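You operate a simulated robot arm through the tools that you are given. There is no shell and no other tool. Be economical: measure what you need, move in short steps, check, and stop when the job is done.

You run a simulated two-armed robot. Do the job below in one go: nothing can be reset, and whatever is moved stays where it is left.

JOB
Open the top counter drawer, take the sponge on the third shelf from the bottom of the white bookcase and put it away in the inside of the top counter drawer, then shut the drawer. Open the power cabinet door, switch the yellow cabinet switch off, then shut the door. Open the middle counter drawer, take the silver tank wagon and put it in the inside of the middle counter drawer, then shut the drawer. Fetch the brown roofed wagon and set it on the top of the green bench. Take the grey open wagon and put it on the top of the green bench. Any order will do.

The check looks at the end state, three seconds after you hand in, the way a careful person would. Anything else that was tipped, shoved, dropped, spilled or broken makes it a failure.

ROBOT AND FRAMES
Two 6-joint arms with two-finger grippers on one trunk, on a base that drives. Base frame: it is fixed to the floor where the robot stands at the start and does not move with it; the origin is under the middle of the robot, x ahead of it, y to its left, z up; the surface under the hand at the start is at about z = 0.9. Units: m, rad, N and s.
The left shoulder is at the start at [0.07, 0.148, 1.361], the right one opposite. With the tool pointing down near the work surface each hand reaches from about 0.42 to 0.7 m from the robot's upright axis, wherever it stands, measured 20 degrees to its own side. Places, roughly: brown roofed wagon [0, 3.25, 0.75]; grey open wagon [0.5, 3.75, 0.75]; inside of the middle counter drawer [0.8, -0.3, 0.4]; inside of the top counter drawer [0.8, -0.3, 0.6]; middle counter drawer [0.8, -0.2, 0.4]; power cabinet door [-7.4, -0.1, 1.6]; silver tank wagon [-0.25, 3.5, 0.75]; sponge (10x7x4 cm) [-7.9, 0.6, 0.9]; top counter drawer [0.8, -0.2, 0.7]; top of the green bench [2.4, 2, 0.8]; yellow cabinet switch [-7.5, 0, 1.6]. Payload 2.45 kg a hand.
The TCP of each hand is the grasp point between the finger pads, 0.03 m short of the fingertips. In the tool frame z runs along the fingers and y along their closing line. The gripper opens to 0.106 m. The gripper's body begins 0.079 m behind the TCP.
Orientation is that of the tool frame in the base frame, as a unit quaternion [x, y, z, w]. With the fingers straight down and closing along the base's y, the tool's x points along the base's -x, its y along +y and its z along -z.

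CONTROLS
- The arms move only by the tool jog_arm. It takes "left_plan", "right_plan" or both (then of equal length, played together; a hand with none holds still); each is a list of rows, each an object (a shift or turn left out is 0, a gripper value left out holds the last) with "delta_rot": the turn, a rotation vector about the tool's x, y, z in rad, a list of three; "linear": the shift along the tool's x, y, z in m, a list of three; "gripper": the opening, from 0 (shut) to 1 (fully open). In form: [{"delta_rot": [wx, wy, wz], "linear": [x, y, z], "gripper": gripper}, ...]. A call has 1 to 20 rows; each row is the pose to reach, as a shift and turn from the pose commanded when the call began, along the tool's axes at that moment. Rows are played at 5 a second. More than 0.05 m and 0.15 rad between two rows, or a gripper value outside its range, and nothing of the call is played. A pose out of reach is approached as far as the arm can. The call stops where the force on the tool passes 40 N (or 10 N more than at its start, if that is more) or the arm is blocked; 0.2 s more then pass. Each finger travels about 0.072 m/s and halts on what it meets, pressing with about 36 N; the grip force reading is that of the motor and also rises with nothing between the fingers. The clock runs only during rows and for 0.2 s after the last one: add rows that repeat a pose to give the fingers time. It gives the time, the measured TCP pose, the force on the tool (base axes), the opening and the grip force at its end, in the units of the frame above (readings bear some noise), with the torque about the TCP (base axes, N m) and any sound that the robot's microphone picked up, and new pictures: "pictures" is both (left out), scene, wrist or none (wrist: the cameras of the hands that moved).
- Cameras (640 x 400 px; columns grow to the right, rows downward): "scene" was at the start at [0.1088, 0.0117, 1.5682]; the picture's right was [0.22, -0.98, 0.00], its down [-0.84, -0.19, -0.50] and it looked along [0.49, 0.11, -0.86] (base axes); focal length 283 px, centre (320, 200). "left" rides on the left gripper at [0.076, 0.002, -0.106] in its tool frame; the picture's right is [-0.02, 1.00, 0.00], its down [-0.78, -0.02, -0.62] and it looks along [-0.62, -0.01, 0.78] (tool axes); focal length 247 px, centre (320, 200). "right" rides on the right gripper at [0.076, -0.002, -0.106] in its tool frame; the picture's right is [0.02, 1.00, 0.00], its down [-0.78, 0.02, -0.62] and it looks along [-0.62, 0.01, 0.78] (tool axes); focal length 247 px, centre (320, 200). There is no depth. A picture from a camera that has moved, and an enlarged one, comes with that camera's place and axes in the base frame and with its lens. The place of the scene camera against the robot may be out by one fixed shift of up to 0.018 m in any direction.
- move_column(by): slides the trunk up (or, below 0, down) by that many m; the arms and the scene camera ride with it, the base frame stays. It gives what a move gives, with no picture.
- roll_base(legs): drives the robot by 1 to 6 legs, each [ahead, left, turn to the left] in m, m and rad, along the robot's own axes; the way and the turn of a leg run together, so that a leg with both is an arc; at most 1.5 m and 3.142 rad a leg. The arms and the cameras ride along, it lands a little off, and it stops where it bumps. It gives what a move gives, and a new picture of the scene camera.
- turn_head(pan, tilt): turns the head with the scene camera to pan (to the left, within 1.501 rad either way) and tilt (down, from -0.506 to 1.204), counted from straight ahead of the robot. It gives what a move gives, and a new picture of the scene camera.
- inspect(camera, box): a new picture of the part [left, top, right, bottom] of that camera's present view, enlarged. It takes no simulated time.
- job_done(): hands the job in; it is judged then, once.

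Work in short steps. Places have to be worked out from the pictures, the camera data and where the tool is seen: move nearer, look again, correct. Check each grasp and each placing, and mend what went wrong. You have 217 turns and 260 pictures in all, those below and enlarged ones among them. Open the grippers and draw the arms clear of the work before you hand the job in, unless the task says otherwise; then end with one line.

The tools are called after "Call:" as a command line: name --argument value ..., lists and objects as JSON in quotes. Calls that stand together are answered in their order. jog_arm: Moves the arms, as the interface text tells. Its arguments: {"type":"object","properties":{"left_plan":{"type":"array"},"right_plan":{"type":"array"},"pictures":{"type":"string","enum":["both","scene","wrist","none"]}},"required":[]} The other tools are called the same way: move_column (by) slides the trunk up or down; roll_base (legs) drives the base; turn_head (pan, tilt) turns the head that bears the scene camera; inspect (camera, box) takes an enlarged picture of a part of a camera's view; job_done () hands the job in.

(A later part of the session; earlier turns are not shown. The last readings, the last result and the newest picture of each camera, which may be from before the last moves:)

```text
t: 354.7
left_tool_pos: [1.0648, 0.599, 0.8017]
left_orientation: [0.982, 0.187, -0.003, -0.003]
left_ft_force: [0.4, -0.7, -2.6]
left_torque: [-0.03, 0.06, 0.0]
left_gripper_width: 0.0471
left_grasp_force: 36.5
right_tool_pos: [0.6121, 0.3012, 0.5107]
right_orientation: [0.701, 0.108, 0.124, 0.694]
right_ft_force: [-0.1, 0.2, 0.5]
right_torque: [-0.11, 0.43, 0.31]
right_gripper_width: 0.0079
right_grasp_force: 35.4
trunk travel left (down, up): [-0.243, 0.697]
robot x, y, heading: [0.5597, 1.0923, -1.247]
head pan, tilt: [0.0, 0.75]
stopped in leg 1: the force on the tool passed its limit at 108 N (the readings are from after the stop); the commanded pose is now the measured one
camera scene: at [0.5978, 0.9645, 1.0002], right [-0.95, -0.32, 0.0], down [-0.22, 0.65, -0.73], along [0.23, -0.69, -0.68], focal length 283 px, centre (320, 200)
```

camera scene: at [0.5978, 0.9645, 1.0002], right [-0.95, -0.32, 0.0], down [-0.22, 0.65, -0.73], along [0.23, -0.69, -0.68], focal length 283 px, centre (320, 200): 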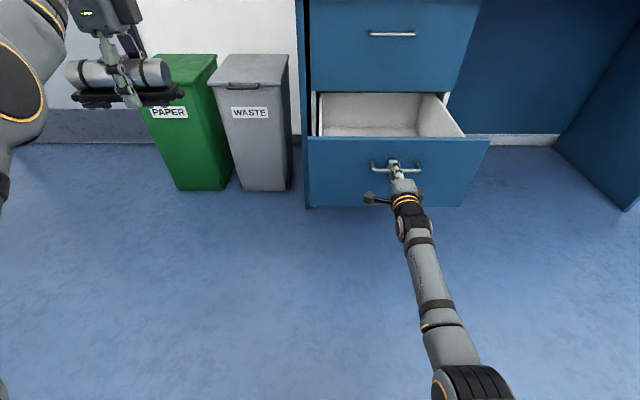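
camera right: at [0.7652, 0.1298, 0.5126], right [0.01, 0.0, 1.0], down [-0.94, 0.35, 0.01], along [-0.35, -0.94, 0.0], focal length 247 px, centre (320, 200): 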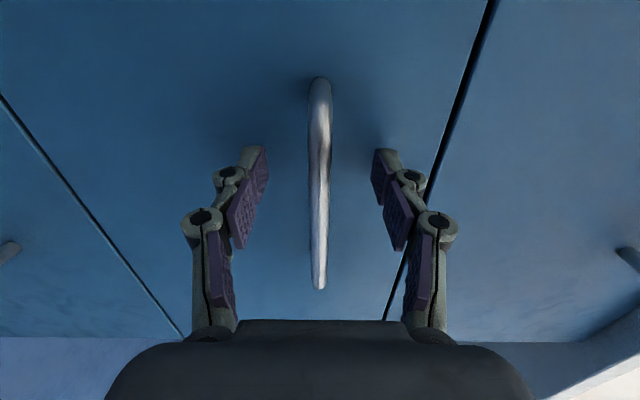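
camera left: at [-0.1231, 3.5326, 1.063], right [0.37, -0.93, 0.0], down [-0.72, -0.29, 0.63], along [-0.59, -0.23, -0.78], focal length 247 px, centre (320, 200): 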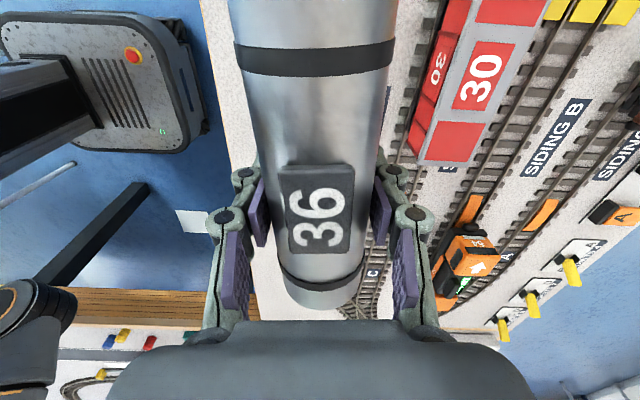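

The jog was refused and the base tugged the handle sideways briefly; it stopped safely. Now release properly.

Call:
jog_arm --right_plan '[{"gripper": 0.5}, {"gripper": 0.5}, {"gripper": 0.5}, {"linear": [0, 0, -0.045], "gripper": 0.5}, {"linear": [0, 0, -0.09]}, {"linear": [0, 0.02, -0.12]}, {"linear": [0, 0.05, -0.15]}, {"linear": [0, 0.08, -0.17]}]'

```text
t: 356.5
left_tool_pos: [1.0649, 0.5999, 0.8026]
left_orientation: [0.982, 0.188, -0.005, -0.003]
left_ft_force: [0.4, -0.9, -2.2]
left_torque: [-0.02, 0.02, -0.01]
left_gripper_width: 0.0471
left_grasp_force: 36.2
right_tool_pos: [0.5536, 0.4619, 0.5909]
right_orientation: [0.701, 0.107, 0.125, 0.694]
right_ft_force: [0.4, 0.1, -0.9]
right_torque: [0.05, -0.02, -0.01]
right_gripper_width: 0.053
right_grasp_force: 0.1
trunk travel left (down, up): [-0.243, 0.697]
robot x, y, heading: [0.563, 1.0952, -1.247]
head pan, tilt: [0.0, 0.75]
camera scene: at [0.5976, 0.9646, 1.0002], right [-0.95, -0.32, 0.0], down [-0.22, 0.65, -0.73], along [0.23, -0.69, -0.68], focal length 283 px, centre (320, 200)
camera right: at [0.5931, 0.5878, 0.5936], right [0.0, -0.01, 1.0], down [-0.94, 0.33, 0.0], along [-0.33, -0.94, -0.01], focal length 247 px, centre (320, 200)
```

scene: 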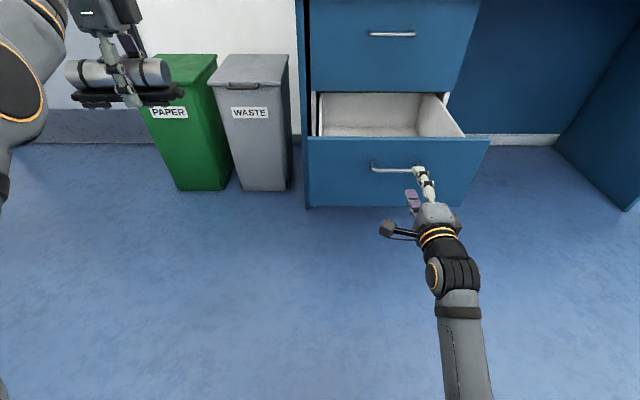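
right: 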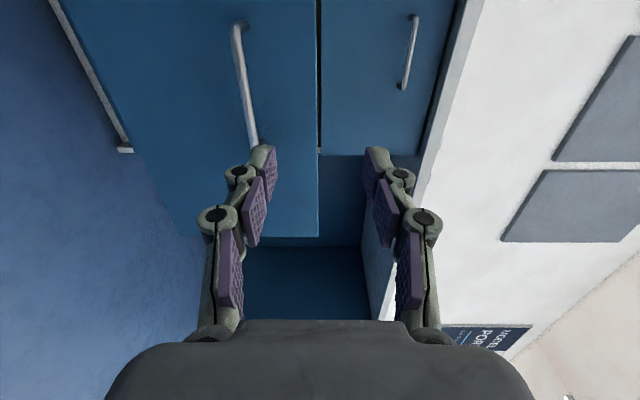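

Now shift right and forward so the tank hangs over the open middle drawer.

Call:
roll_base --legs '[[0, -0.51, 0], [0.3, 0, 0]]'

Call:
turn_head --pan 0.35 --tilt 0.85

Call:
inspect --camera "left" --box '[0, 0, 640, 400]'

```text
t: 361.1
left_tool_pos: [0.6729, 0.1505, 0.8022]
left_orientation: [0.982, 0.186, -0.004, -0.003]
left_ft_force: [0.5, -0.8, -3.2]
left_torque: [-0.01, 0.06, 0.0]
left_gripper_width: 0.0469
left_grasp_force: 36.7
right_tool_pos: [0.1605, 0.0151, 0.5911]
right_orientation: [0.702, 0.105, 0.123, 0.694]
right_ft_force: [0.3, 0.0, -0.4]
right_torque: [0.03, 0.0, 0.01]
right_gripper_width: 0.0533
right_grasp_force: 0.1
trunk travel left (down, up): [-0.243, 0.697]
robot x, y, heading: [0.1683, 0.6452, -1.25]
head pan, tilt: [0.0, 0.75]
camera scene: at [0.2074, 0.5181, 1.0001], right [-0.95, -0.31, 0.0], down [-0.21, 0.65, -0.73], along [0.23, -0.69, -0.68], focal length 283 px, centre (320, 200)
```

scene: 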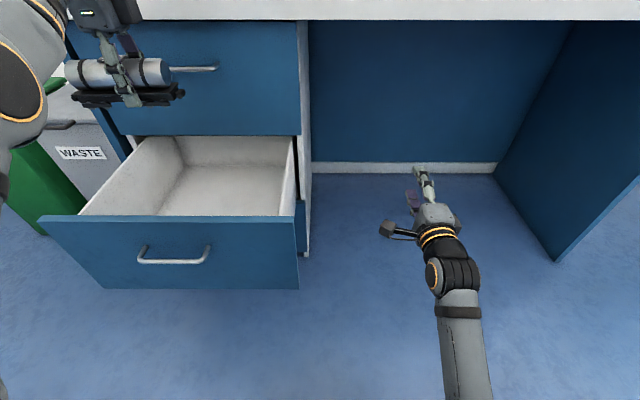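

```text
t: 361.9
left_tool_pos: [0.6732, 0.1516, 0.8018]
left_orientation: [0.982, 0.186, -0.005, -0.002]
left_ft_force: [-0.3, 0.6, -2.3]
left_torque: [-0.01, 0.03, 0.01]
left_gripper_width: 0.047
left_grasp_force: 36.2
right_tool_pos: [0.1612, 0.0144, 0.5917]
right_orientation: [0.702, 0.106, 0.123, 0.694]
right_ft_force: [0.0, 0.4, 0.3]
right_torque: [-0.02, 0.02, 0.01]
right_gripper_width: 0.053
right_grasp_force: 0.1
trunk travel left (down, up): [-0.243, 0.697]
robot x, y, heading: [0.1726, 0.6442, -1.25]
head pan, tilt: [0.351, 0.85]
camera scene: at [0.2297, 0.5359, 0.9922], right [-0.78, -0.62, 0.0], down [-0.47, 0.59, -0.66], along [0.41, -0.52, -0.75], focal length 283 px, centre (320, 200)
```

scene: 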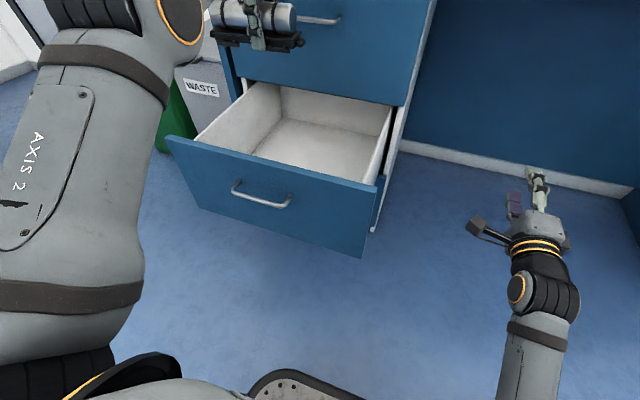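

```text
1.00 times, centred on (320, 200) of left (not enlarged: the box is as wide or as high as the picture)
camera zoom: at [0.7451, 0.1775, 0.9073], right [0.34, -0.94, -0.01], down [-0.73, -0.27, 0.63], along [-0.59, -0.21, -0.78], focal length 247 px, centre (320, 200)
```

zoom: 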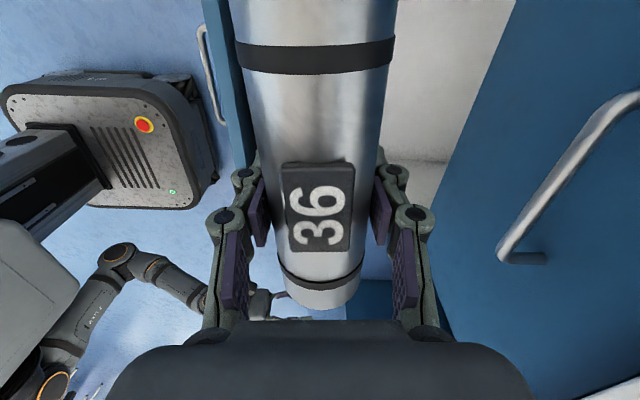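

Tank is laterally centred over the drawer, about 10 cm behind its front panel. Go forward 3.5 cm and lower.

Call:
roll_base --legs '[[0.035, 0, 0]]'

Call:
jog_arm --left_plan '[{"linear": [0, 0, 0.045]}, {"linear": [0, 0, 0.09]}, {"linear": [0, 0, 0.135]}, {"linear": [0, 0, 0.18]}]'

```text
t: 362.8
left_tool_pos: [0.6849, 0.1176, 0.8001]
left_orientation: [0.983, 0.185, -0.004, -0.004]
left_ft_force: [-0.1, -0.5, -3.6]
left_torque: [-0.01, 0.02, -0.05]
left_gripper_width: 0.0472
left_grasp_force: 35.5
right_tool_pos: [0.1725, -0.0189, 0.5896]
right_orientation: [0.702, 0.106, 0.123, 0.693]
right_ft_force: [0.0, -0.7, -0.3]
right_torque: [-0.02, -0.02, -0.04]
right_gripper_width: 0.0531
right_grasp_force: 0.1
trunk travel left (down, up): [-0.243, 0.697]
robot x, y, heading: [0.1813, 0.6152, -1.248]
head pan, tilt: [0.351, 0.85]
camera scene: at [0.241, 0.5021, 0.992], right [-0.78, -0.62, 0.0], down [-0.47, 0.59, -0.66], along [0.41, -0.52, -0.75], focal length 283 px, centre (320, 200)
```

scene: 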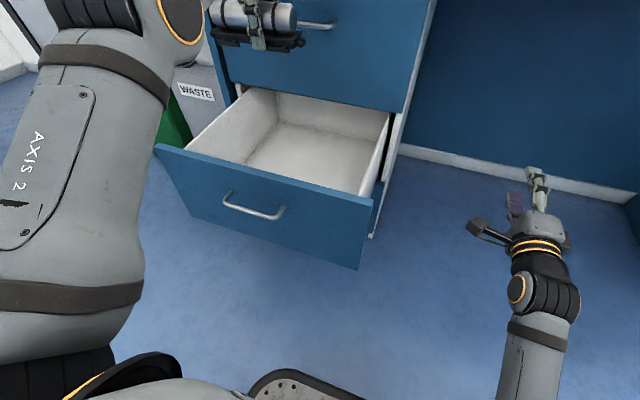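

```text
t: 363.8
left_tool_pos: [0.7038, 0.0747, 0.6264]
left_orientation: [0.983, 0.185, -0.005, -0.005]
left_ft_force: [-0.4, -0.7, -2.8]
left_torque: [0.01, 0.04, -0.02]
left_gripper_width: 0.0472
left_grasp_force: 35.9
left hand out of reach, approached as far as the arm can: row 1, 2, 3, 4
right_tool_pos: [0.1718, -0.0191, 0.5903]
right_orientation: [0.702, 0.107, 0.123, 0.693]
right_ft_force: [-0.5, -0.1, -0.4]
right_torque: [-0.01, -0.04, -0.02]
right_gripper_width: 0.0532
right_grasp_force: 0.1
trunk travel left (down, up): [-0.243, 0.697]
robot x, y, heading: [0.1849, 0.6116, -1.255]
head pan, tilt: [0.351, 0.85]
camera scene: at [0.2411, 0.5024, 0.9921], right [-0.78, -0.62, 0.0], down [-0.47, 0.59, -0.66], along [0.41, -0.52, -0.75], focal length 283 px, centre (320, 200)
camera left: at [0.7768, 0.1016, 0.7323], right [0.34, -0.94, -0.01], down [-0.73, -0.27, 0.63], along [-0.59, -0.21, -0.78], focal length 247 px, centre (320, 200)
```

scene: 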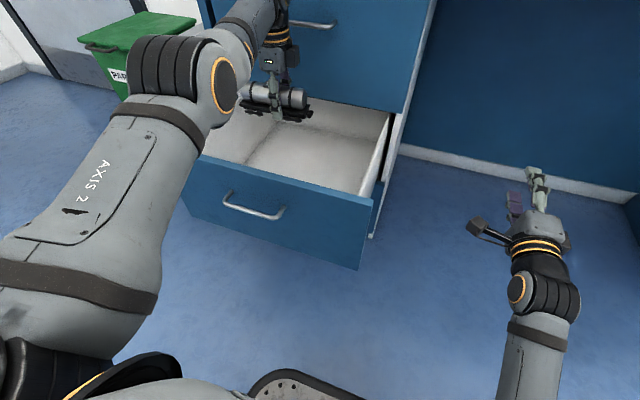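
left: 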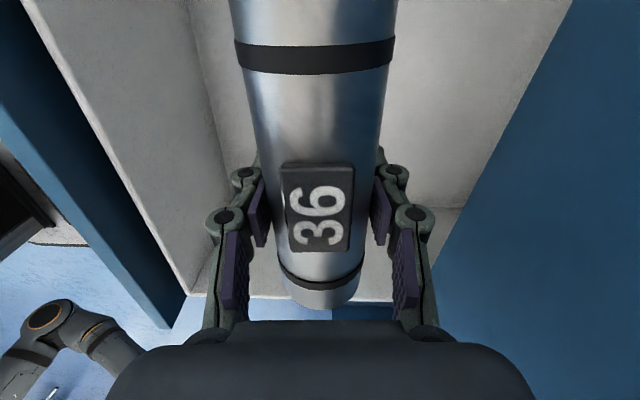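

Inside the outline but drifting forward, and the tank's near end is close to the drawer's side wall. Shift base back 5 cm and left 5 cm.

Call:
roll_base --legs '[[-0.05, 0.05, 0]]'

Call:
inspect --camera "left" --box '[0, 0, 640, 400]'

```text
t: 364.8
left_tool_pos: [0.7359, 0.1397, 0.6263]
left_orientation: [0.983, 0.186, -0.006, -0.004]
left_ft_force: [0.2, -0.6, -2.3]
left_torque: [0.0, 0.07, 0.0]
left_gripper_width: 0.0472
left_grasp_force: 36.1
right_tool_pos: [0.2046, 0.0467, 0.5909]
right_orientation: [0.702, 0.106, 0.123, 0.694]
right_ft_force: [0.5, -0.2, 0.0]
right_torque: [0.04, 0.01, -0.03]
right_gripper_width: 0.053
right_grasp_force: 0.1
trunk travel left (down, up): [-0.243, 0.697]
robot x, y, heading: [0.2121, 0.6785, -1.251]
head pan, tilt: [0.351, 0.85]
camera scene: at [0.2728, 0.5669, 0.9923], right [-0.78, -0.62, 0.0], down [-0.47, 0.59, -0.66], along [0.41, -0.52, -0.75], focal length 283 px, centre (320, 200)
```

scene: 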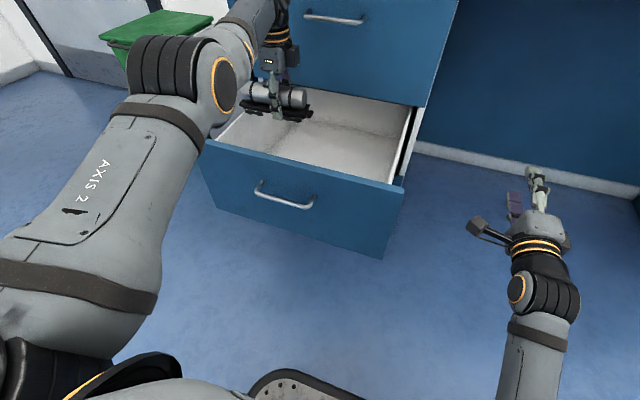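

```text
1.00 times, centred on (320, 200) of left (not enlarged: the box is as wide or as high as the picture)
camera zoom: at [0.8085, 0.1661, 0.7333], right [0.34, -0.94, -0.01], down [-0.73, -0.27, 0.63], along [-0.59, -0.21, -0.78], focal length 247 px, centre (320, 200)
```

zoom: 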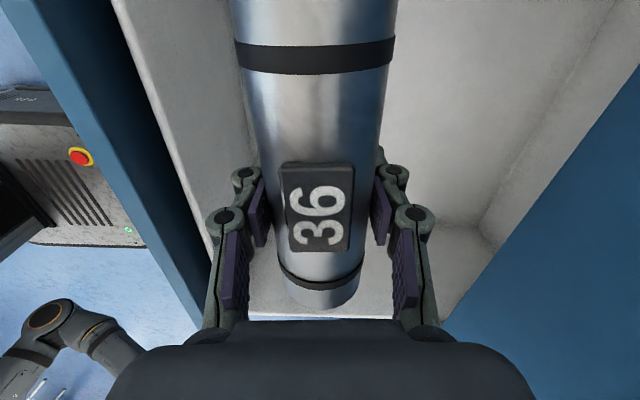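

Computed: the tank's other end is near the left wall; ideal is 8.5 cm to the right. Shift right.

Call:
roll_base --legs '[[0, -0.085, 0]]'

Call:
turn_head --pan 0.35 --tilt 1.1

```text
t: 365.9
left_tool_pos: [0.6562, 0.113, 0.6277]
left_orientation: [0.983, 0.186, -0.005, -0.005]
left_ft_force: [0.3, 0.0, -1.3]
left_torque: [0.01, 0.05, 0.01]
left_gripper_width: 0.047
left_grasp_force: 35.8
right_tool_pos: [0.124, 0.0188, 0.5907]
right_orientation: [0.702, 0.106, 0.123, 0.694]
right_ft_force: [-0.4, 0.6, 0.5]
right_torque: [0.01, 0.0, 0.02]
right_gripper_width: 0.053
right_grasp_force: 0.0
trunk travel left (down, up): [-0.243, 0.697]
robot x, y, heading: [0.134, 0.6525, -1.253]
head pan, tilt: [0.351, 0.85]
camera scene: at [0.1917, 0.5396, 0.9922], right [-0.78, -0.62, 0.0], down [-0.47, 0.59, -0.66], along [0.41, -0.52, -0.75], focal length 283 px, centre (320, 200)
```

scene: 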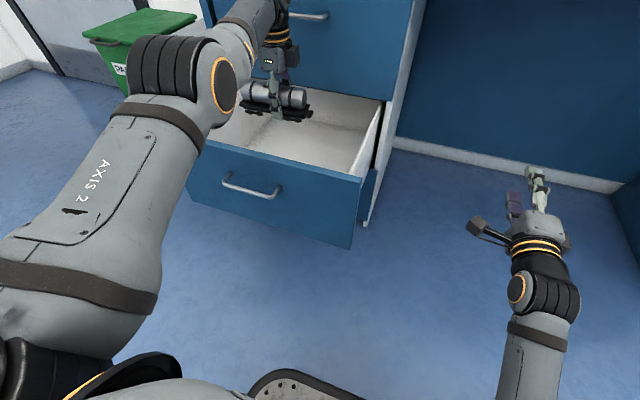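

```text
t: 366.7
left_tool_pos: [0.656, 0.1137, 0.6273]
left_orientation: [0.982, 0.186, -0.004, -0.005]
left_ft_force: [0.4, -0.8, -2.0]
left_torque: [-0.06, 0.03, 0.01]
left_gripper_width: 0.0474
left_grasp_force: 35.9
right_tool_pos: [0.1235, 0.0194, 0.5916]
right_orientation: [0.701, 0.105, 0.123, 0.694]
right_ft_force: [0.2, 0.6, -0.1]
right_torque: [-0.02, 0.0, 0.0]
right_gripper_width: 0.0531
right_grasp_force: 0.1
trunk travel left (down, up): [-0.243, 0.697]
robot x, y, heading: [0.1364, 0.6495, -1.253]
head pan, tilt: [0.351, 1.1]
camera scene: at [0.183, 0.5515, 0.9745], right [-0.78, -0.62, 0.0], down [-0.55, 0.7, -0.45], along [0.28, -0.36, -0.89], focal length 283 px, centre (320, 200)
```

scene: 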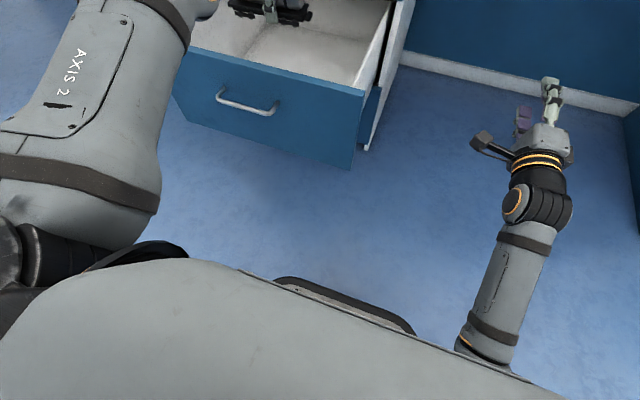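

Good placement. Lower 10 cm.

Call:
jog_arm --left_plan '[{"linear": [0, 0, 0.04]}, {"linear": [0, 0, 0.08]}, {"linear": [0, 0, 0.11]}]' --pictures "wrist"

```text
t: 367.5
left_tool_pos: [0.6569, 0.111, 0.5167]
left_orientation: [0.983, 0.185, -0.006, -0.006]
left_ft_force: [1.2, 0.1, -2.7]
left_torque: [-0.03, 0.07, -0.01]
left_gripper_width: 0.0472
left_grasp_force: 35.4
left hand out of reach, approached as far as the arm can: row 1, 2, 3
right_tool_pos: [0.124, 0.0194, 0.5907]
right_orientation: [0.701, 0.105, 0.122, 0.694]
right_ft_force: [-0.1, 0.1, 0.1]
right_torque: [-0.04, 0.0, 0.0]
right_gripper_width: 0.0529
right_grasp_force: 0.1
trunk travel left (down, up): [-0.243, 0.697]
robot x, y, heading: [0.1332, 0.6532, -1.253]
head pan, tilt: [0.351, 1.1]
camera left: at [0.7289, 0.1358, 0.6223], right [0.34, -0.94, -0.01], down [-0.73, -0.28, 0.63], along [-0.59, -0.21, -0.78], focal length 247 px, centre (320, 200)
```

left: 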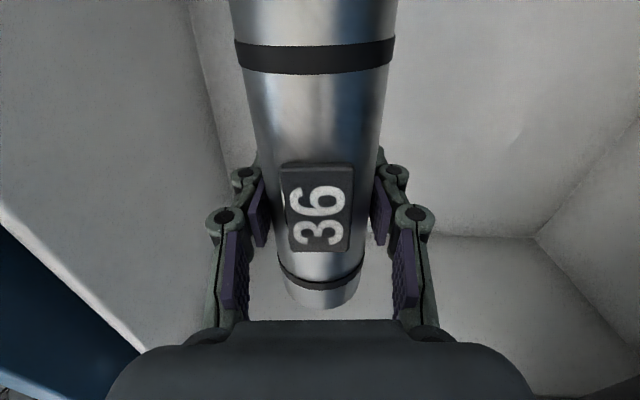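

Well inside the drawer. Lower until contact.

Call:
jog_arm --left_plan '[{"linear": [0, 0, 0.02]}, {"linear": [0, 0, 0.035]}, {"linear": [0, 0, 0.05]}, {"linear": [0, 0, 0.065]}, {"linear": [0, 0, 0.08]}]' --pictures "wrist"

```text
t: 368.7
left_tool_pos: [0.6513, 0.1155, 0.4453]
left_orientation: [0.983, 0.186, -0.005, -0.005]
left_ft_force: [0.0, -0.4, -3.1]
left_torque: [0.0, 0.01, 0.0]
left_gripper_width: 0.0474
left_grasp_force: 35.6
left hand out of reach, approached as far as the arm can: row 4, 5
right_tool_pos: [0.1242, 0.0192, 0.5895]
right_orientation: [0.701, 0.106, 0.122, 0.694]
right_ft_force: [-0.3, 0.3, 0.3]
right_torque: [0.01, -0.03, -0.04]
right_gripper_width: 0.0528
right_grasp_force: 0.2
trunk travel left (down, up): [-0.243, 0.697]
robot x, y, heading: [0.1357, 0.6507, -1.255]
head pan, tilt: [0.351, 1.1]
camera left: at [0.7246, 0.1411, 0.5511], right [0.34, -0.94, -0.01], down [-0.73, -0.27, 0.63], along [-0.59, -0.21, -0.78], focal length 247 px, centre (320, 200)
```

left: 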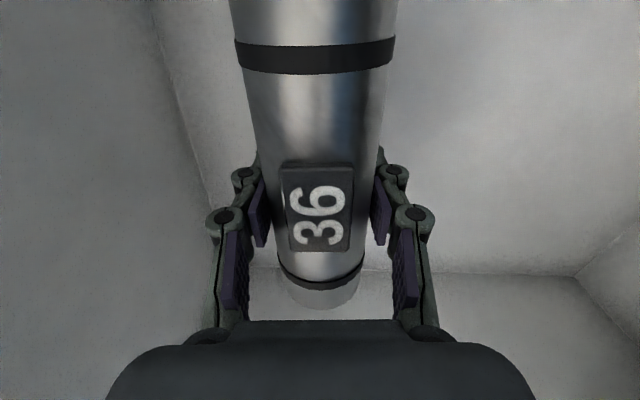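

Drawer bottom is ≈0.36; lower via trunk 3 cm.

Call:
move_column --by -0.03

```text
t: 369.4
left_tool_pos: [0.6519, 0.1139, 0.4157]
left_orientation: [0.983, 0.185, -0.004, -0.005]
left_ft_force: [-0.2, -0.2, -3.1]
left_torque: [-0.01, 0.08, -0.03]
left_gripper_width: 0.0471
left_grasp_force: 35.8
right_tool_pos: [0.1236, 0.0203, 0.5601]
right_orientation: [0.702, 0.106, 0.123, 0.694]
right_ft_force: [-0.1, -0.5, -0.7]
right_torque: [-0.02, -0.03, -0.01]
right_gripper_width: 0.0529
right_grasp_force: 0.1
trunk travel left (down, up): [-0.213, 0.727]
robot x, y, heading: [0.1326, 0.6499, -1.255]
head pan, tilt: [0.351, 1.1]
```

Still hanging free (3 N weight). Lower another 1.5 cm.

Call:
move_column --by -0.015

```text
t: 370.0
left_tool_pos: [0.6522, 0.1149, 0.4012]
left_orientation: [0.983, 0.186, -0.005, -0.004]
left_ft_force: [-0.4, 0.2, -2.1]
left_torque: [-0.03, 0.04, 0.02]
left_gripper_width: 0.0472
left_grasp_force: 36.5
right_tool_pos: [0.1246, 0.0202, 0.5464]
right_orientation: [0.702, 0.105, 0.123, 0.694]
right_ft_force: [-0.2, 0.0, 0.5]
right_torque: [0.0, -0.01, 0.02]
right_gripper_width: 0.053
right_grasp_force: 0.0
trunk travel left (down, up): [-0.198, 0.742]
robot x, y, heading: [0.1321, 0.6553, -1.25]
head pan, tilt: [0.351, 1.1]
```

Call:
move_column --by -0.012

```text
t: 370.6
left_tool_pos: [0.6543, 0.1155, 0.398]
left_orientation: [0.982, 0.187, -0.002, 0.001]
left_ft_force: [0.2, -0.1, -1.4]
left_torque: [0.0, 0.02, 0.0]
left_gripper_width: 0.0473
left_grasp_force: 35.7
right_tool_pos: [0.1219, 0.0218, 0.5371]
right_orientation: [0.7, 0.105, 0.124, 0.695]
right_ft_force: [0.6, -0.1, -0.8]
right_torque: [0.0, -0.02, 0.01]
right_gripper_width: 0.0526
right_grasp_force: 0.0
trunk travel left (down, up): [-0.186, 0.754]
robot x, y, heading: [0.1339, 0.6547, -1.249]
head pan, tilt: [0.351, 1.1]
```

Contact reached. Release the tank and raise the hand.

Call:
jog_arm --left_plan '[{"gripper": 0.75}, {"gripper": 0.75}, {"gripper": 0.75}, {"gripper": 0.75}]' --pictures "wrist"

```text
t: 371.6
left_tool_pos: [0.6531, 0.1159, 0.3967]
left_orientation: [0.982, 0.186, -0.003, 0.001]
left_ft_force: [-0.2, -0.5, 0.1]
left_torque: [0.01, 0.0, -0.03]
left_gripper_width: 0.0795
left_grasp_force: 0.0
right_tool_pos: [0.1221, 0.0209, 0.537]
right_orientation: [0.7, 0.105, 0.123, 0.696]
right_ft_force: [0.2, 0.2, -0.2]
right_torque: [-0.02, -0.01, -0.01]
right_gripper_width: 0.0531
right_grasp_force: 0.0
trunk travel left (down, up): [-0.186, 0.754]
robot x, y, heading: [0.1348, 0.6539, -1.254]
head pan, tilt: [0.351, 1.1]
camera left: at [0.7242, 0.1427, 0.5028], right [0.35, -0.94, 0.0], down [-0.73, -0.27, 0.63], along [-0.59, -0.22, -0.78], focal length 247 px, centre (320, 200)
```

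left: 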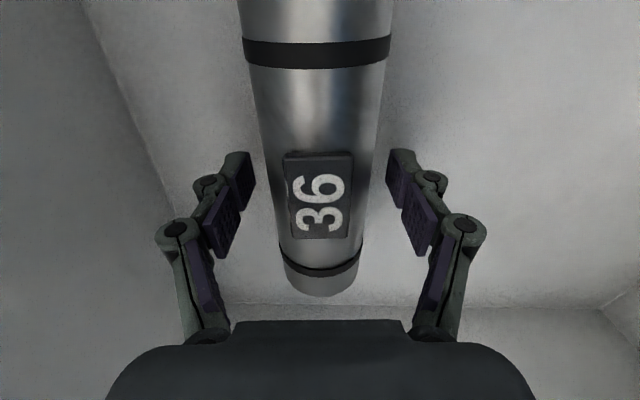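

Tank stands in the drawer. Raise the trunk to lift the hand out, then back off.

Call:
move_column --by 0.35

Call:
roll_base --legs '[[-0.25, 0, 0]]'

Call:
turn_head --pan 0.35 --tilt 0.85

```text
t: 375.1
left_tool_pos: [0.6521, 0.1155, 0.7378]
left_orientation: [0.983, 0.186, -0.005, -0.005]
left_ft_force: [-0.1, 0.6, 0.6]
left_torque: [0.01, 0.01, -0.02]
left_gripper_width: 0.0794
left_grasp_force: 0.1
right_tool_pos: [0.1231, 0.0195, 0.8833]
right_orientation: [0.702, 0.106, 0.123, 0.694]
right_ft_force: [-0.6, 0.6, -0.9]
right_torque: [-0.02, 0.0, 0.02]
right_gripper_width: 0.053
right_grasp_force: 0.1
trunk travel left (down, up): [-0.536, 0.404]
robot x, y, heading: [0.1321, 0.6496, -1.253]
head pan, tilt: [0.351, 1.1]
```

```text
t: 376.9
left_tool_pos: [0.573, 0.3532, 0.7394]
left_orientation: [0.983, 0.186, -0.005, -0.004]
left_ft_force: [-1.3, -1.0, 1.0]
left_torque: [-0.01, -0.01, 0.01]
left_gripper_width: 0.0796
left_grasp_force: 0.2
right_tool_pos: [0.0449, 0.2576, 0.8857]
right_orientation: [0.701, 0.105, 0.123, 0.695]
right_ft_force: [0.2, 0.5, -0.1]
right_torque: [-0.01, 0.01, -0.02]
right_gripper_width: 0.0531
right_grasp_force: 0.0
trunk travel left (down, up): [-0.536, 0.404]
robot x, y, heading: [0.0571, 0.8893, -1.254]
head pan, tilt: [0.351, 1.1]
camera scene: at [0.1039, 0.7902, 1.2676], right [-0.78, -0.62, 0.0], down [-0.55, 0.7, -0.45], along [0.28, -0.36, -0.89], focal length 283 px, centre (320, 200)
```

scene: 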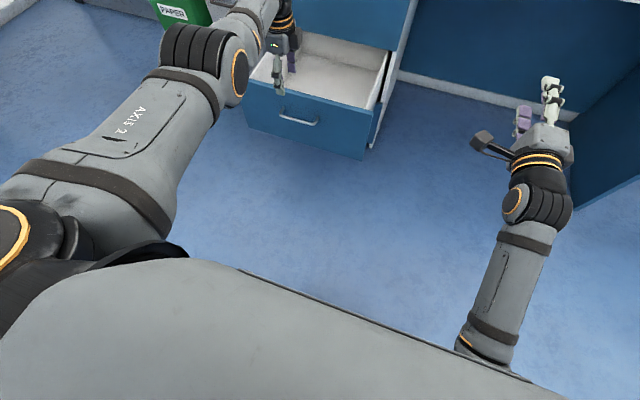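

```text
t: 377.6
left_tool_pos: [0.5744, 0.353, 0.7393]
left_orientation: [0.983, 0.184, -0.004, -0.004]
left_ft_force: [0.3, 0.2, -0.1]
left_torque: [0.0, -0.02, 0.03]
left_gripper_width: 0.0795
left_grasp_force: 0.1
right_tool_pos: [0.0451, 0.2556, 0.8841]
right_orientation: [0.702, 0.106, 0.123, 0.694]
right_ft_force: [0.3, -1.3, -0.1]
right_torque: [0.03, -0.02, 0.04]
right_gripper_width: 0.053
right_grasp_force: 0.1
trunk travel left (down, up): [-0.536, 0.404]
robot x, y, heading: [0.0585, 0.8893, -1.252]
head pan, tilt: [0.351, 0.85]
camera scene: at [0.1135, 0.7774, 1.2852], right [-0.78, -0.62, 0.0], down [-0.47, 0.59, -0.66], along [0.41, -0.52, -0.75], focal length 283 px, centre (320, 200)
```

scene: 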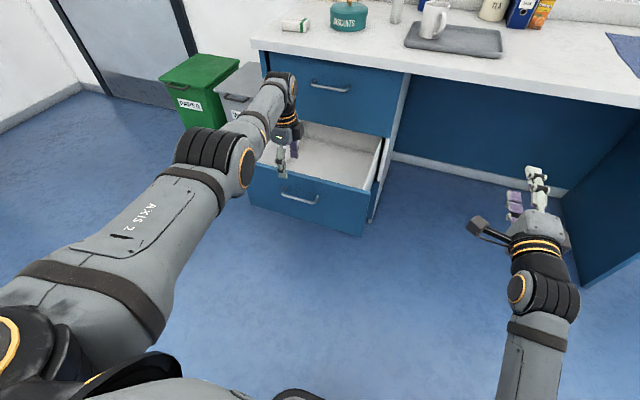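

Close the middle drawer: shift left so the right hand faces the drawer front, lower, and make a fist.

Call:
roll_base --legs '[[-0.1, 0.57, 0]]'

Call:
move_column --by -0.15

Call:
jog_arm --right_plan '[{"linear": [0, -0.04, 0], "gripper": 0}, {"linear": [0, -0.08, 0]}, {"linear": [0, -0.12, 0]}, {"linear": [0, -0.16, 0]}]'

```text
t: 380.9
left_tool_pos: [1.0853, 0.6294, 0.7394]
left_orientation: [0.982, 0.188, -0.004, -0.005]
left_ft_force: [1.0, 0.7, 0.2]
left_torque: [-0.05, 0.01, 0.01]
left_gripper_width: 0.0795
left_grasp_force: 0.1
right_tool_pos: [0.5569, 0.532, 0.8848]
right_orientation: [0.701, 0.107, 0.124, 0.694]
right_ft_force: [-1.1, 0.0, -0.1]
right_torque: [0.04, -0.01, 0.0]
right_gripper_width: 0.0532
right_grasp_force: 0.1
trunk travel left (down, up): [-0.536, 0.404]
robot x, y, heading: [0.5645, 1.1665, -1.245]
head pan, tilt: [0.351, 0.85]
camera scene: at [0.6235, 1.0526, 1.2853], right [-0.78, -0.62, 0.0], down [-0.47, 0.59, -0.66], along [0.41, -0.52, -0.75], focal length 283 px, centre (320, 200)
```

scene: 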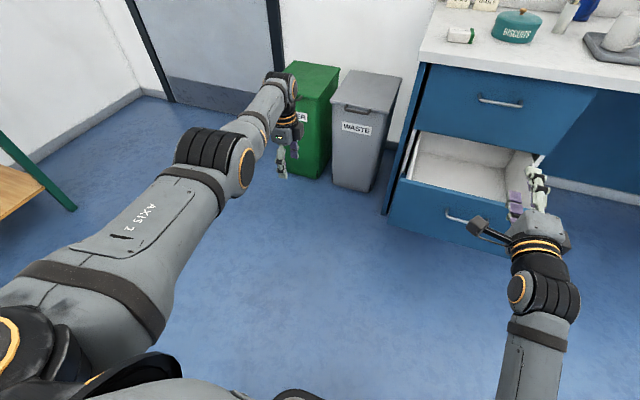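

```text
t: 382.7
left_tool_pos: [1.0853, 0.63, 0.59]
left_orientation: [0.982, 0.188, -0.004, -0.003]
left_ft_force: [-0.6, -0.7, -0.3]
left_torque: [0.02, -0.01, 0.0]
left_gripper_width: 0.0794
left_grasp_force: 0.1
right_tool_pos: [0.558, 0.5318, 0.7339]
right_orientation: [0.701, 0.107, 0.124, 0.694]
right_ft_force: [0.5, -0.6, 0.0]
right_torque: [-0.02, 0.01, 0.01]
right_gripper_width: 0.053
right_grasp_force: 0.0
trunk travel left (down, up): [-0.386, 0.554]
robot x, y, heading: [0.5653, 1.163, -1.245]
head pan, tilt: [0.351, 0.85]
```

```text
t: 383.7
left_tool_pos: [1.0861, 0.6296, 0.5887]
left_orientation: [0.982, 0.188, -0.004, -0.004]
left_ft_force: [0.0, 0.0, 0.3]
left_torque: [0.0, -0.02, -0.01]
left_gripper_width: 0.0798
left_grasp_force: 0.1
right_tool_pos: [0.5577, 0.5327, 0.5836]
right_orientation: [0.702, 0.105, 0.122, 0.694]
right_ft_force: [0.4, 0.0, -0.5]
right_torque: [0.03, 0.0, -0.01]
right_gripper_width: 0.0
right_grasp_force: 29.3
right hand out of reach, approached as far as the arm can: row 4
trunk travel left (down, up): [-0.386, 0.554]
robot x, y, heading: [0.5667, 1.1664, -1.25]
head pan, tilt: [0.351, 0.85]
camera scene: at [0.623, 1.0524, 1.1353], right [-0.78, -0.62, 0.0], down [-0.47, 0.59, -0.66], along [0.41, -0.52, -0.75], focal length 283 px, centre (320, 200)
camera right: at [0.5985, 0.659, 0.5867], right [0.0, -0.01, 1.0], down [-0.94, 0.34, 0.0], along [-0.34, -0.94, -0.01], focal length 247 px, centre (320, 200)
```

scene: 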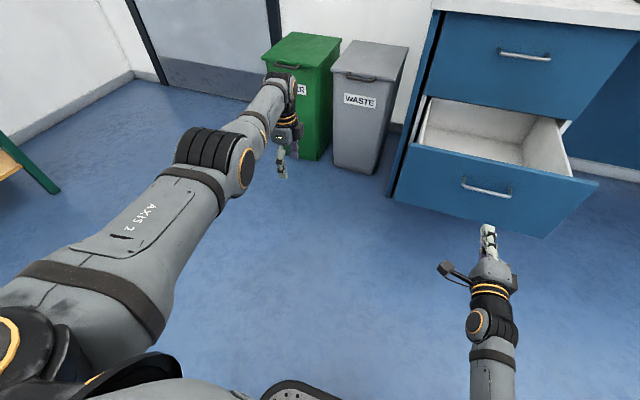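
right: 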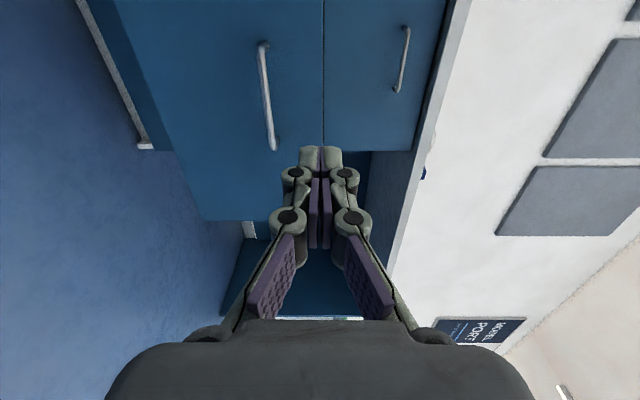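

Panel top is ≈0.59, so lower the fist to 0.555; raise the left hand for clearance over the bins. Then drive forward.

Call:
jog_arm --right_plan '[{"linear": [0, -0.015, 0]}, {"linear": [0, -0.03, 0]}, {"linear": [0, -0.03, 0]}, {"linear": [0, -0.03, 0]}]' --left_plan '[{"linear": [0, 0, -0.045]}, {"linear": [0, 0, -0.09]}, {"linear": [0, 0, -0.13]}, {"linear": [0, 0, -0.17]}]' --pictures "none"

```text
t: 384.7
left_tool_pos: [1.0865, 0.6303, 0.7595]
left_orientation: [0.982, 0.188, -0.004, -0.005]
left_ft_force: [-0.4, 0.2, -0.1]
left_torque: [-0.06, -0.02, -0.02]
left_gripper_width: 0.0799
left_grasp_force: 0.0
right_tool_pos: [0.5601, 0.5347, 0.5435]
right_orientation: [0.701, 0.106, 0.125, 0.694]
right_ft_force: [-0.5, 0.2, 0.3]
right_torque: [-0.01, -0.03, 0.03]
right_gripper_width: 0.0
right_grasp_force: 28.5
trunk travel left (down, up): [-0.386, 0.554]
robot x, y, heading: [0.5671, 1.1687, -1.248]
head pan, tilt: [0.351, 0.85]
```

Call:
jog_arm --right_plan '[{"linear": [0, 0.01, 0]}, {"linear": [0, 0.01, 0]}]' --pictures "none"

Call:
roll_base --legs '[[0.35, 0, 0]]'

```text
t: 385.3
left_tool_pos: [1.0858, 0.6287, 0.7582]
left_orientation: [0.982, 0.188, -0.005, -0.004]
left_ft_force: [0.3, 0.1, -0.4]
left_torque: [0.04, 0.0, -0.02]
left_gripper_width: 0.0795
left_grasp_force: 0.1
right_tool_pos: [0.561, 0.533, 0.5536]
right_orientation: [0.702, 0.107, 0.124, 0.693]
right_ft_force: [0.3, 0.3, -0.5]
right_torque: [0.03, 0.0, 0.04]
right_gripper_width: 0.0001
right_grasp_force: 28.0
trunk travel left (down, up): [-0.386, 0.554]
robot x, y, heading: [0.5648, 1.1631, -1.245]
head pan, tilt: [0.351, 0.85]
```

```text
t: 387.5
left_tool_pos: [1.1995, 0.2993, 0.7578]
left_orientation: [0.982, 0.188, -0.004, -0.005]
left_ft_force: [0.7, -0.1, 0.6]
left_torque: [0.01, 0.0, -0.05]
left_gripper_width: 0.0794
left_grasp_force: 0.1
right_tool_pos: [0.6731, 0.2033, 0.5534]
right_orientation: [0.702, 0.107, 0.125, 0.693]
right_ft_force: [0.3, -0.4, 0.0]
right_torque: [0.0, -0.01, 0.03]
right_gripper_width: 0.0
right_grasp_force: 28.2
trunk travel left (down, up): [-0.386, 0.554]
robot x, y, heading: [0.6787, 0.8355, -1.246]
head pan, tilt: [0.351, 0.85]
camera scene: at [0.7346, 0.7211, 1.1352], right [-0.78, -0.63, 0.0], down [-0.47, 0.59, -0.66], along [0.41, -0.51, -0.75], focal length 283 px, centre (320, 200)
```

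scene: 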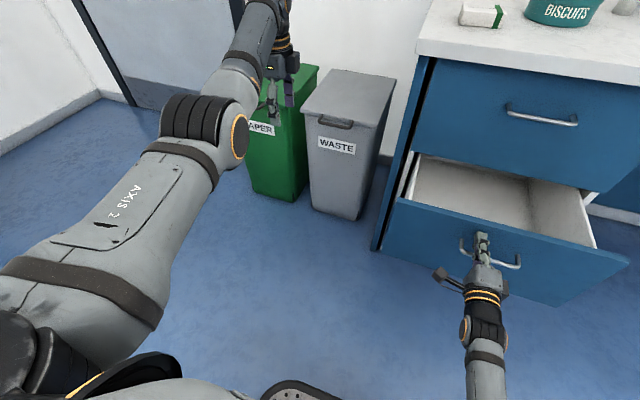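

Pushing has begun. Continue 0.17 m, then finish with the arm.

Call:
roll_base --legs '[[0.17, 0, 0]]'

Call:
jog_arm --right_plan '[{"linear": [0, 0, 0.015]}, {"linear": [0, 0, 0.03]}, {"linear": [0, 0, 0.045]}, {"linear": [0, 0, 0.06]}, {"linear": [0, 0, 0.075]}]' --pictures "scene"

```text
t: 389.0
left_tool_pos: [1.254, 0.1374, 0.758]
left_orientation: [0.982, 0.189, -0.005, -0.003]
left_ft_force: [0.3, -0.8, 0.3]
left_torque: [0.02, 0.04, 0.01]
left_gripper_width: 0.0794
left_grasp_force: 0.1
right_tool_pos: [0.7293, 0.0414, 0.5553]
right_orientation: [0.702, 0.109, 0.125, 0.693]
right_ft_force: [0.1, -0.8, 0.0]
right_torque: [-0.03, -0.03, 0.01]
right_gripper_width: 0.0001
right_grasp_force: 28.6
trunk travel left (down, up): [-0.386, 0.554]
robot x, y, heading: [0.7311, 0.6696, -1.251]
head pan, tilt: [0.351, 0.85]
camera scene: at [0.7892, 0.5596, 1.1351], right [-0.78, -0.63, 0.0], down [-0.47, 0.59, -0.66], along [0.41, -0.51, -0.75], focal length 283 px, centre (320, 200)
```

scene: 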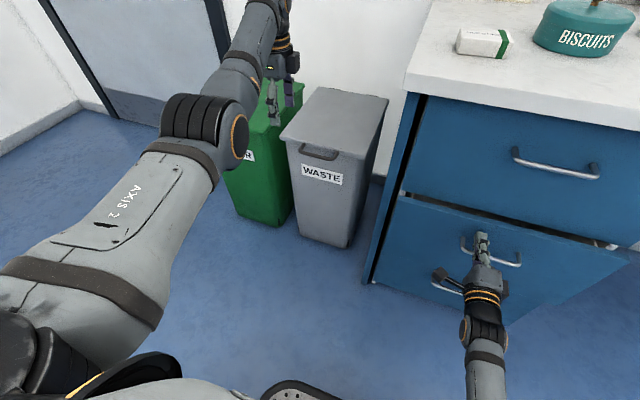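

```text
t: 389.9
left_tool_pos: [1.2526, 0.1388, 0.7599]
left_orientation: [0.982, 0.188, -0.004, -0.004]
left_ft_force: [0.9, -0.6, -1.0]
left_torque: [0.06, -0.02, -0.01]
left_gripper_width: 0.0795
left_grasp_force: 0.0
right_tool_pos: [0.7416, 0.0008, 0.554]
right_orientation: [0.7, 0.107, 0.126, 0.694]
right_ft_force: [-2.4, 14.7, 5.7]
right_torque: [-0.17, -0.07, -0.07]
right_gripper_width: 0.0059
right_grasp_force: 28.6
trunk travel left (down, up): [-0.386, 0.554]
robot x, y, heading: [0.7289, 0.6723, -1.248]
head pan, tilt: [0.351, 0.85]
stopped in row 4 (right hand): the force on the tool passed its limit at 63 N (the readings are from after the stop); the commanded pose is now the measured one
camera scene: at [0.7887, 0.5614, 1.1354], right [-0.78, -0.63, 0.0], down [-0.47, 0.59, -0.66], along [0.41, -0.52, -0.75], focal length 283 px, centre (320, 200)
```

scene: 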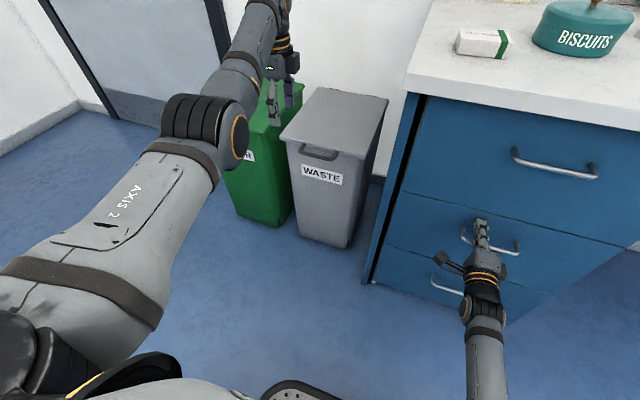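

Both drawers are done. Back off, raise the trunk, reorient the right hand to point down with closing along the forward direction.

Call:
roll_base --legs '[[-0.38, 0, 0]]'

Call:
move_column --by 0.4

Call:
jog_arm --right_plan '[{"delta_rot": [0.14, 0, 0], "linear": [0, 0.015, -0.01], "gripper": 0.8}, {"delta_rot": [0.28, 0, 0], "linear": [0, 0.03, -0.01]}, {"delta_rot": [0.42, 0, 0], "linear": [0, 0.045, -0.02]}, {"delta_rot": [0.56, 0, 0], "linear": [0, 0.06, -0.02]}, {"delta_rot": [0.7, 0, 0], "linear": [0, 0.075, -0.03]}, {"delta_rot": [0.84, 0, 0], "linear": [0, 0.09, -0.03]}, {"delta_rot": [0.98, 0, 0], "linear": [0, 0.105, -0.04]}, {"delta_rot": [1.12, 0, 0], "linear": [0, 0.12, -0.04]}, {"delta_rot": [1.26, 0, 0], "linear": [0, 0.13, -0.05]}, {"delta_rot": [1.41, 0, 0], "linear": [0, 0.14, -0.05]}, {"delta_rot": [1.56, 0, 0], "linear": [0, 0.15, -0.05]}]' --pictures "none"

```text
t: 392.3
left_tool_pos: [1.1286, 0.5043, 0.758]
left_orientation: [0.982, 0.188, -0.004, -0.004]
left_ft_force: [-0.9, 0.4, 0.9]
left_torque: [0.02, 0.02, -0.04]
left_gripper_width: 0.0796
left_grasp_force: 0.1
right_tool_pos: [0.6195, 0.3667, 0.5539]
right_orientation: [0.701, 0.107, 0.126, 0.694]
right_ft_force: [-0.6, 0.4, -0.4]
right_torque: [-0.01, 0.01, 0.05]
right_gripper_width: 0.0
right_grasp_force: 28.5
trunk travel left (down, up): [-0.386, 0.554]
robot x, y, heading: [0.6067, 1.0337, -1.247]
head pan, tilt: [0.351, 0.85]
camera scene: at [0.6655, 0.9259, 1.1353], right [-0.78, -0.63, 0.0], down [-0.47, 0.59, -0.66], along [0.41, -0.51, -0.75], focal length 283 px, centre (320, 200)
```

scene: 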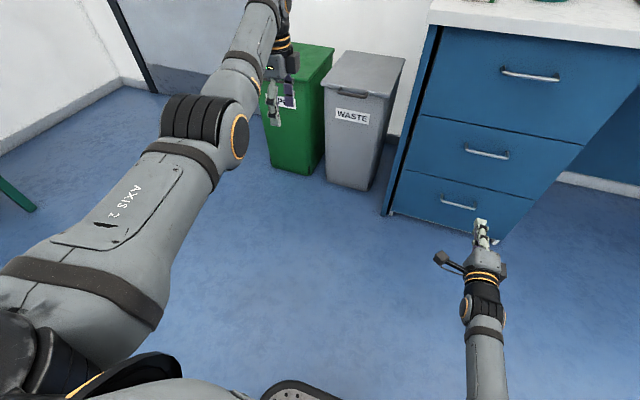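

```text
t: 396.1
left_tool_pos: [1.13, 0.5037, 1.1577]
left_orientation: [0.982, 0.189, -0.005, -0.005]
left_ft_force: [0.2, 0.7, 0.6]
left_torque: [0.0, 0.01, 0.0]
left_gripper_width: 0.0795
left_grasp_force: 0.1
right_tool_pos: [0.6197, 0.3666, 0.9533]
right_orientation: [0.701, 0.108, 0.126, 0.694]
right_ft_force: [-0.2, 0.3, 0.2]
right_torque: [0.01, 0.0, -0.01]
right_gripper_width: 0.0
right_grasp_force: 28.3
trunk travel left (down, up): [-0.786, 0.154]
robot x, y, heading: [0.6049, 1.0393, -1.246]
head pan, tilt: [0.351, 0.85]
```

```text
t: 398.5
left_tool_pos: [1.1302, 0.5013, 1.1578]
left_orientation: [0.982, 0.189, -0.005, -0.006]
left_ft_force: [-0.4, -0.5, -0.5]
left_torque: [0.02, -0.01, 0.0]
left_gripper_width: 0.0797
left_grasp_force: 0.1
right_tool_pos: [0.619, 0.3614, 1.0741]
right_orientation: [0.986, 0.164, 0.013, -0.001]
right_ft_force: [0.7, -0.5, 0.4]
right_torque: [0.0, 0.0, -0.03]
right_gripper_width: 0.085
right_grasp_force: 0.1
right hand out of reach, approached as far as the arm can: row 10, 11
trunk travel left (down, up): [-0.786, 0.154]
robot x, y, heading: [0.6114, 1.0352, -1.245]
head pan, tilt: [0.351, 0.85]
```

Turn around and drive to the table's front where the brown wagon stands.

Call:
roll_base --legs '[[0, 0, 3.131], [1.4, 0.115, 0]]'

Call:
inspect --camera "right" --box '[0, 0, 640, 400]'

```text
t: 412.9
left_tool_pos: [-0.4687, 2.863, 1.1588]
left_orientation: [-0.189, 0.982, -0.005, 0.004]
left_ft_force: [-0.9, 0.3, 0.3]
left_torque: [-0.03, 0.02, 0.02]
left_gripper_width: 0.0794
left_grasp_force: 0.1
right_tool_pos: [0.0432, 3.0037, 1.0755]
right_orientation: [-0.166, 0.986, 0.0, -0.014]
right_ft_force: [-0.2, 0.6, -0.4]
right_torque: [-0.05, -0.02, -0.01]
right_gripper_width: 0.0847
right_grasp_force: 0.1
trunk travel left (down, up): [-0.786, 0.154]
robot x, y, heading: [0.057, 2.328, 1.895]
head pan, tilt: [0.351, 0.85]
camera scene: at [-0.0181, 2.4356, 1.5353], right [0.78, 0.63, 0.0], down [0.47, -0.59, -0.66], along [-0.41, 0.51, -0.75], focal length 283 px, centre (320, 200)
```

scene: 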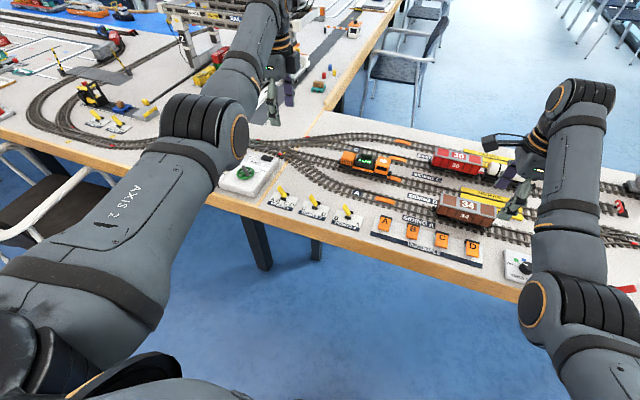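

```text
1.00 times, centred on (320, 200) of right (not enlarged: the box is as wide or as high as the picture)
camera zoom: at [-0.024, 2.9792, 1.1843], right [-0.35, 0.94, 0.01], down [0.75, 0.27, 0.6], along [0.56, 0.21, -0.8], focal length 247 px, centre (320, 200)
```

zoom: 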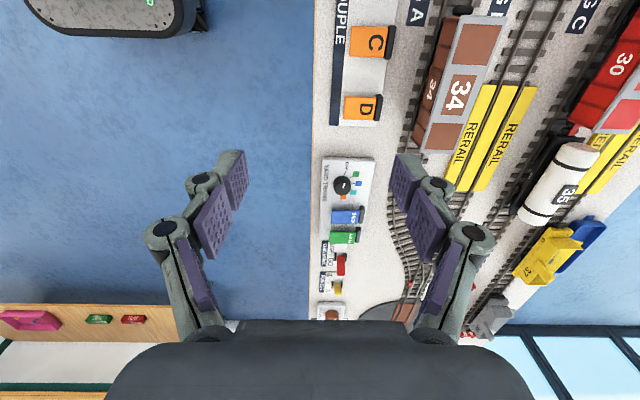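

Brown wagon #34 centre ≈ (-0.016,3.20), 0.205 ahead of the hand. Drive forward 0.2 and lower.

Call:
roll_base --legs '[[0.2, -0.01, 0]]'

Call:
move_column --by -0.15

Call:
inspect --camera "right" --box '[0, 0, 640, 400]'

```text
t: 414.4
left_tool_pos: [-0.5238, 3.0539, 1.1598]
left_orientation: [-0.189, 0.982, -0.004, 0.004]
left_ft_force: [0.5, -0.4, 0.7]
left_torque: [0.02, 0.04, 0.01]
left_gripper_width: 0.0795
left_grasp_force: 0.0
right_tool_pos: [-0.009, 3.1955, 1.0757]
right_orientation: [-0.165, 0.986, 0.001, -0.012]
right_ft_force: [0.4, 0.2, -0.3]
right_torque: [0.02, 0.02, -0.02]
right_gripper_width: 0.0848
right_grasp_force: 0.1
trunk travel left (down, up): [-0.786, 0.154]
robot x, y, heading: [-0.0017, 2.5224, 1.894]
head pan, tilt: [0.351, 0.85]
camera scene: at [-0.0718, 2.6252, 1.5356], right [0.78, 0.63, 0.0], down [0.47, -0.58, -0.66], along [-0.41, 0.52, -0.75], focal length 283 px, centre (320, 200)
```

scene: 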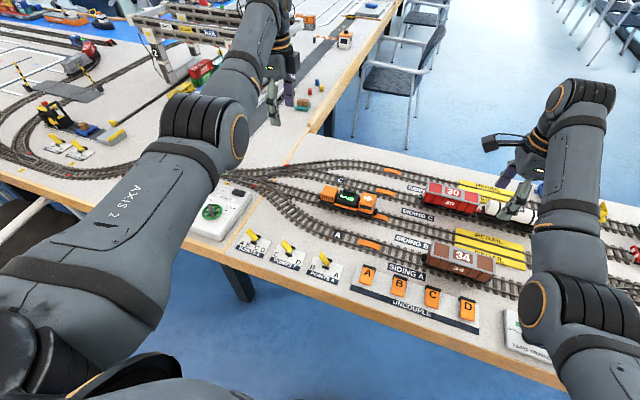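

```text
t: 416.2
left_tool_pos: [-0.5239, 3.0551, 1.0096]
left_orientation: [-0.189, 0.982, -0.005, 0.005]
left_ft_force: [-0.5, -0.5, 0.6]
left_torque: [-0.04, 0.0, 0.0]
left_gripper_width: 0.0794
left_grasp_force: 0.2
right_tool_pos: [-0.0109, 3.1971, 0.9238]
right_orientation: [-0.165, 0.986, 0.0, -0.014]
right_ft_force: [0.0, -0.1, 0.2]
right_torque: [0.03, -0.01, 0.0]
right_gripper_width: 0.0846
right_grasp_force: 0.1
trunk travel left (down, up): [-0.636, 0.304]
robot x, y, heading: [0.0022, 2.5166, 1.899]
head pan, tilt: [0.351, 0.85]
```

```text
1.00 times, centred on (320, 200) of right (not enlarged: the box is as wide or as high as the picture)
camera zoom: at [-0.0788, 3.1716, 1.0343], right [-0.35, 0.94, 0.01], down [0.75, 0.27, 0.6], along [0.56, 0.21, -0.8], focal length 247 px, centre (320, 200)
```

zoom: 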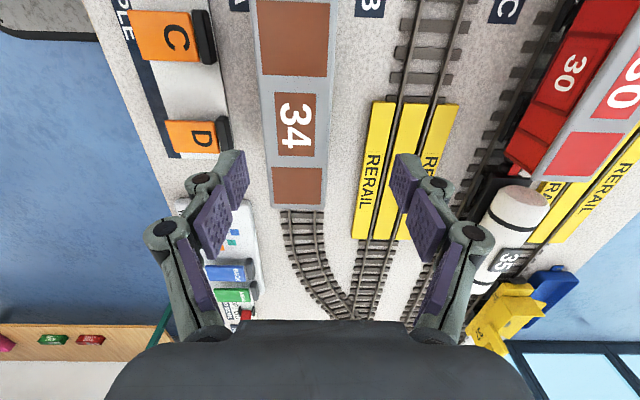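

Need 2 cm toward me; then descend to 0.86 and check.

Call:
jog_arm --right_plan '[{"linear": [0, -0.02, 0]}, {"linear": [0, -0.02, 0.035]}, {"linear": [0, -0.02, 0.065]}]' --pictures "wrist"

```text
t: 417.0
left_tool_pos: [-0.523, 3.0556, 1.0088]
left_orientation: [-0.189, 0.982, -0.004, 0.005]
left_ft_force: [-0.6, 0.0, 0.5]
left_torque: [0.0, 0.0, 0.01]
left_gripper_width: 0.0795
left_grasp_force: 0.0
right_tool_pos: [-0.007, 3.1787, 0.8589]
right_orientation: [-0.165, 0.986, 0.0, -0.015]
right_ft_force: [0.4, 0.2, -0.5]
right_torque: [-0.01, 0.01, 0.01]
right_gripper_width: 0.085
right_grasp_force: 0.1
right hand out of reach, approached as far as the arm can: row 1
trunk travel left (down, up): [-0.636, 0.304]
robot x, y, heading: [-0.0039, 2.5238, 1.898]
head pan, tilt: [0.351, 0.85]
camera right: at [-0.0741, 3.153, 0.9682], right [-0.35, 0.94, 0.01], down [0.75, 0.27, 0.6], along [0.56, 0.21, -0.8], focal length 247 px, centre (320, 200)
```

right: 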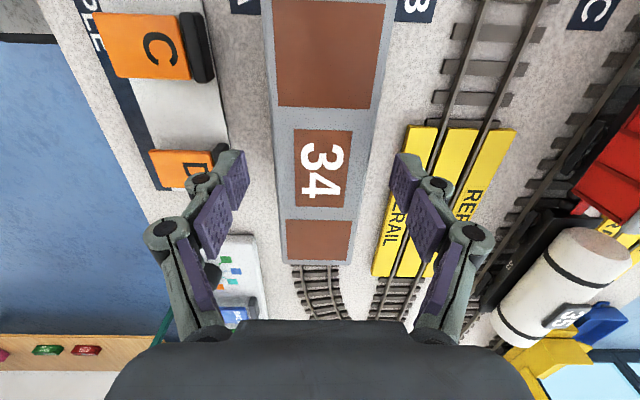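

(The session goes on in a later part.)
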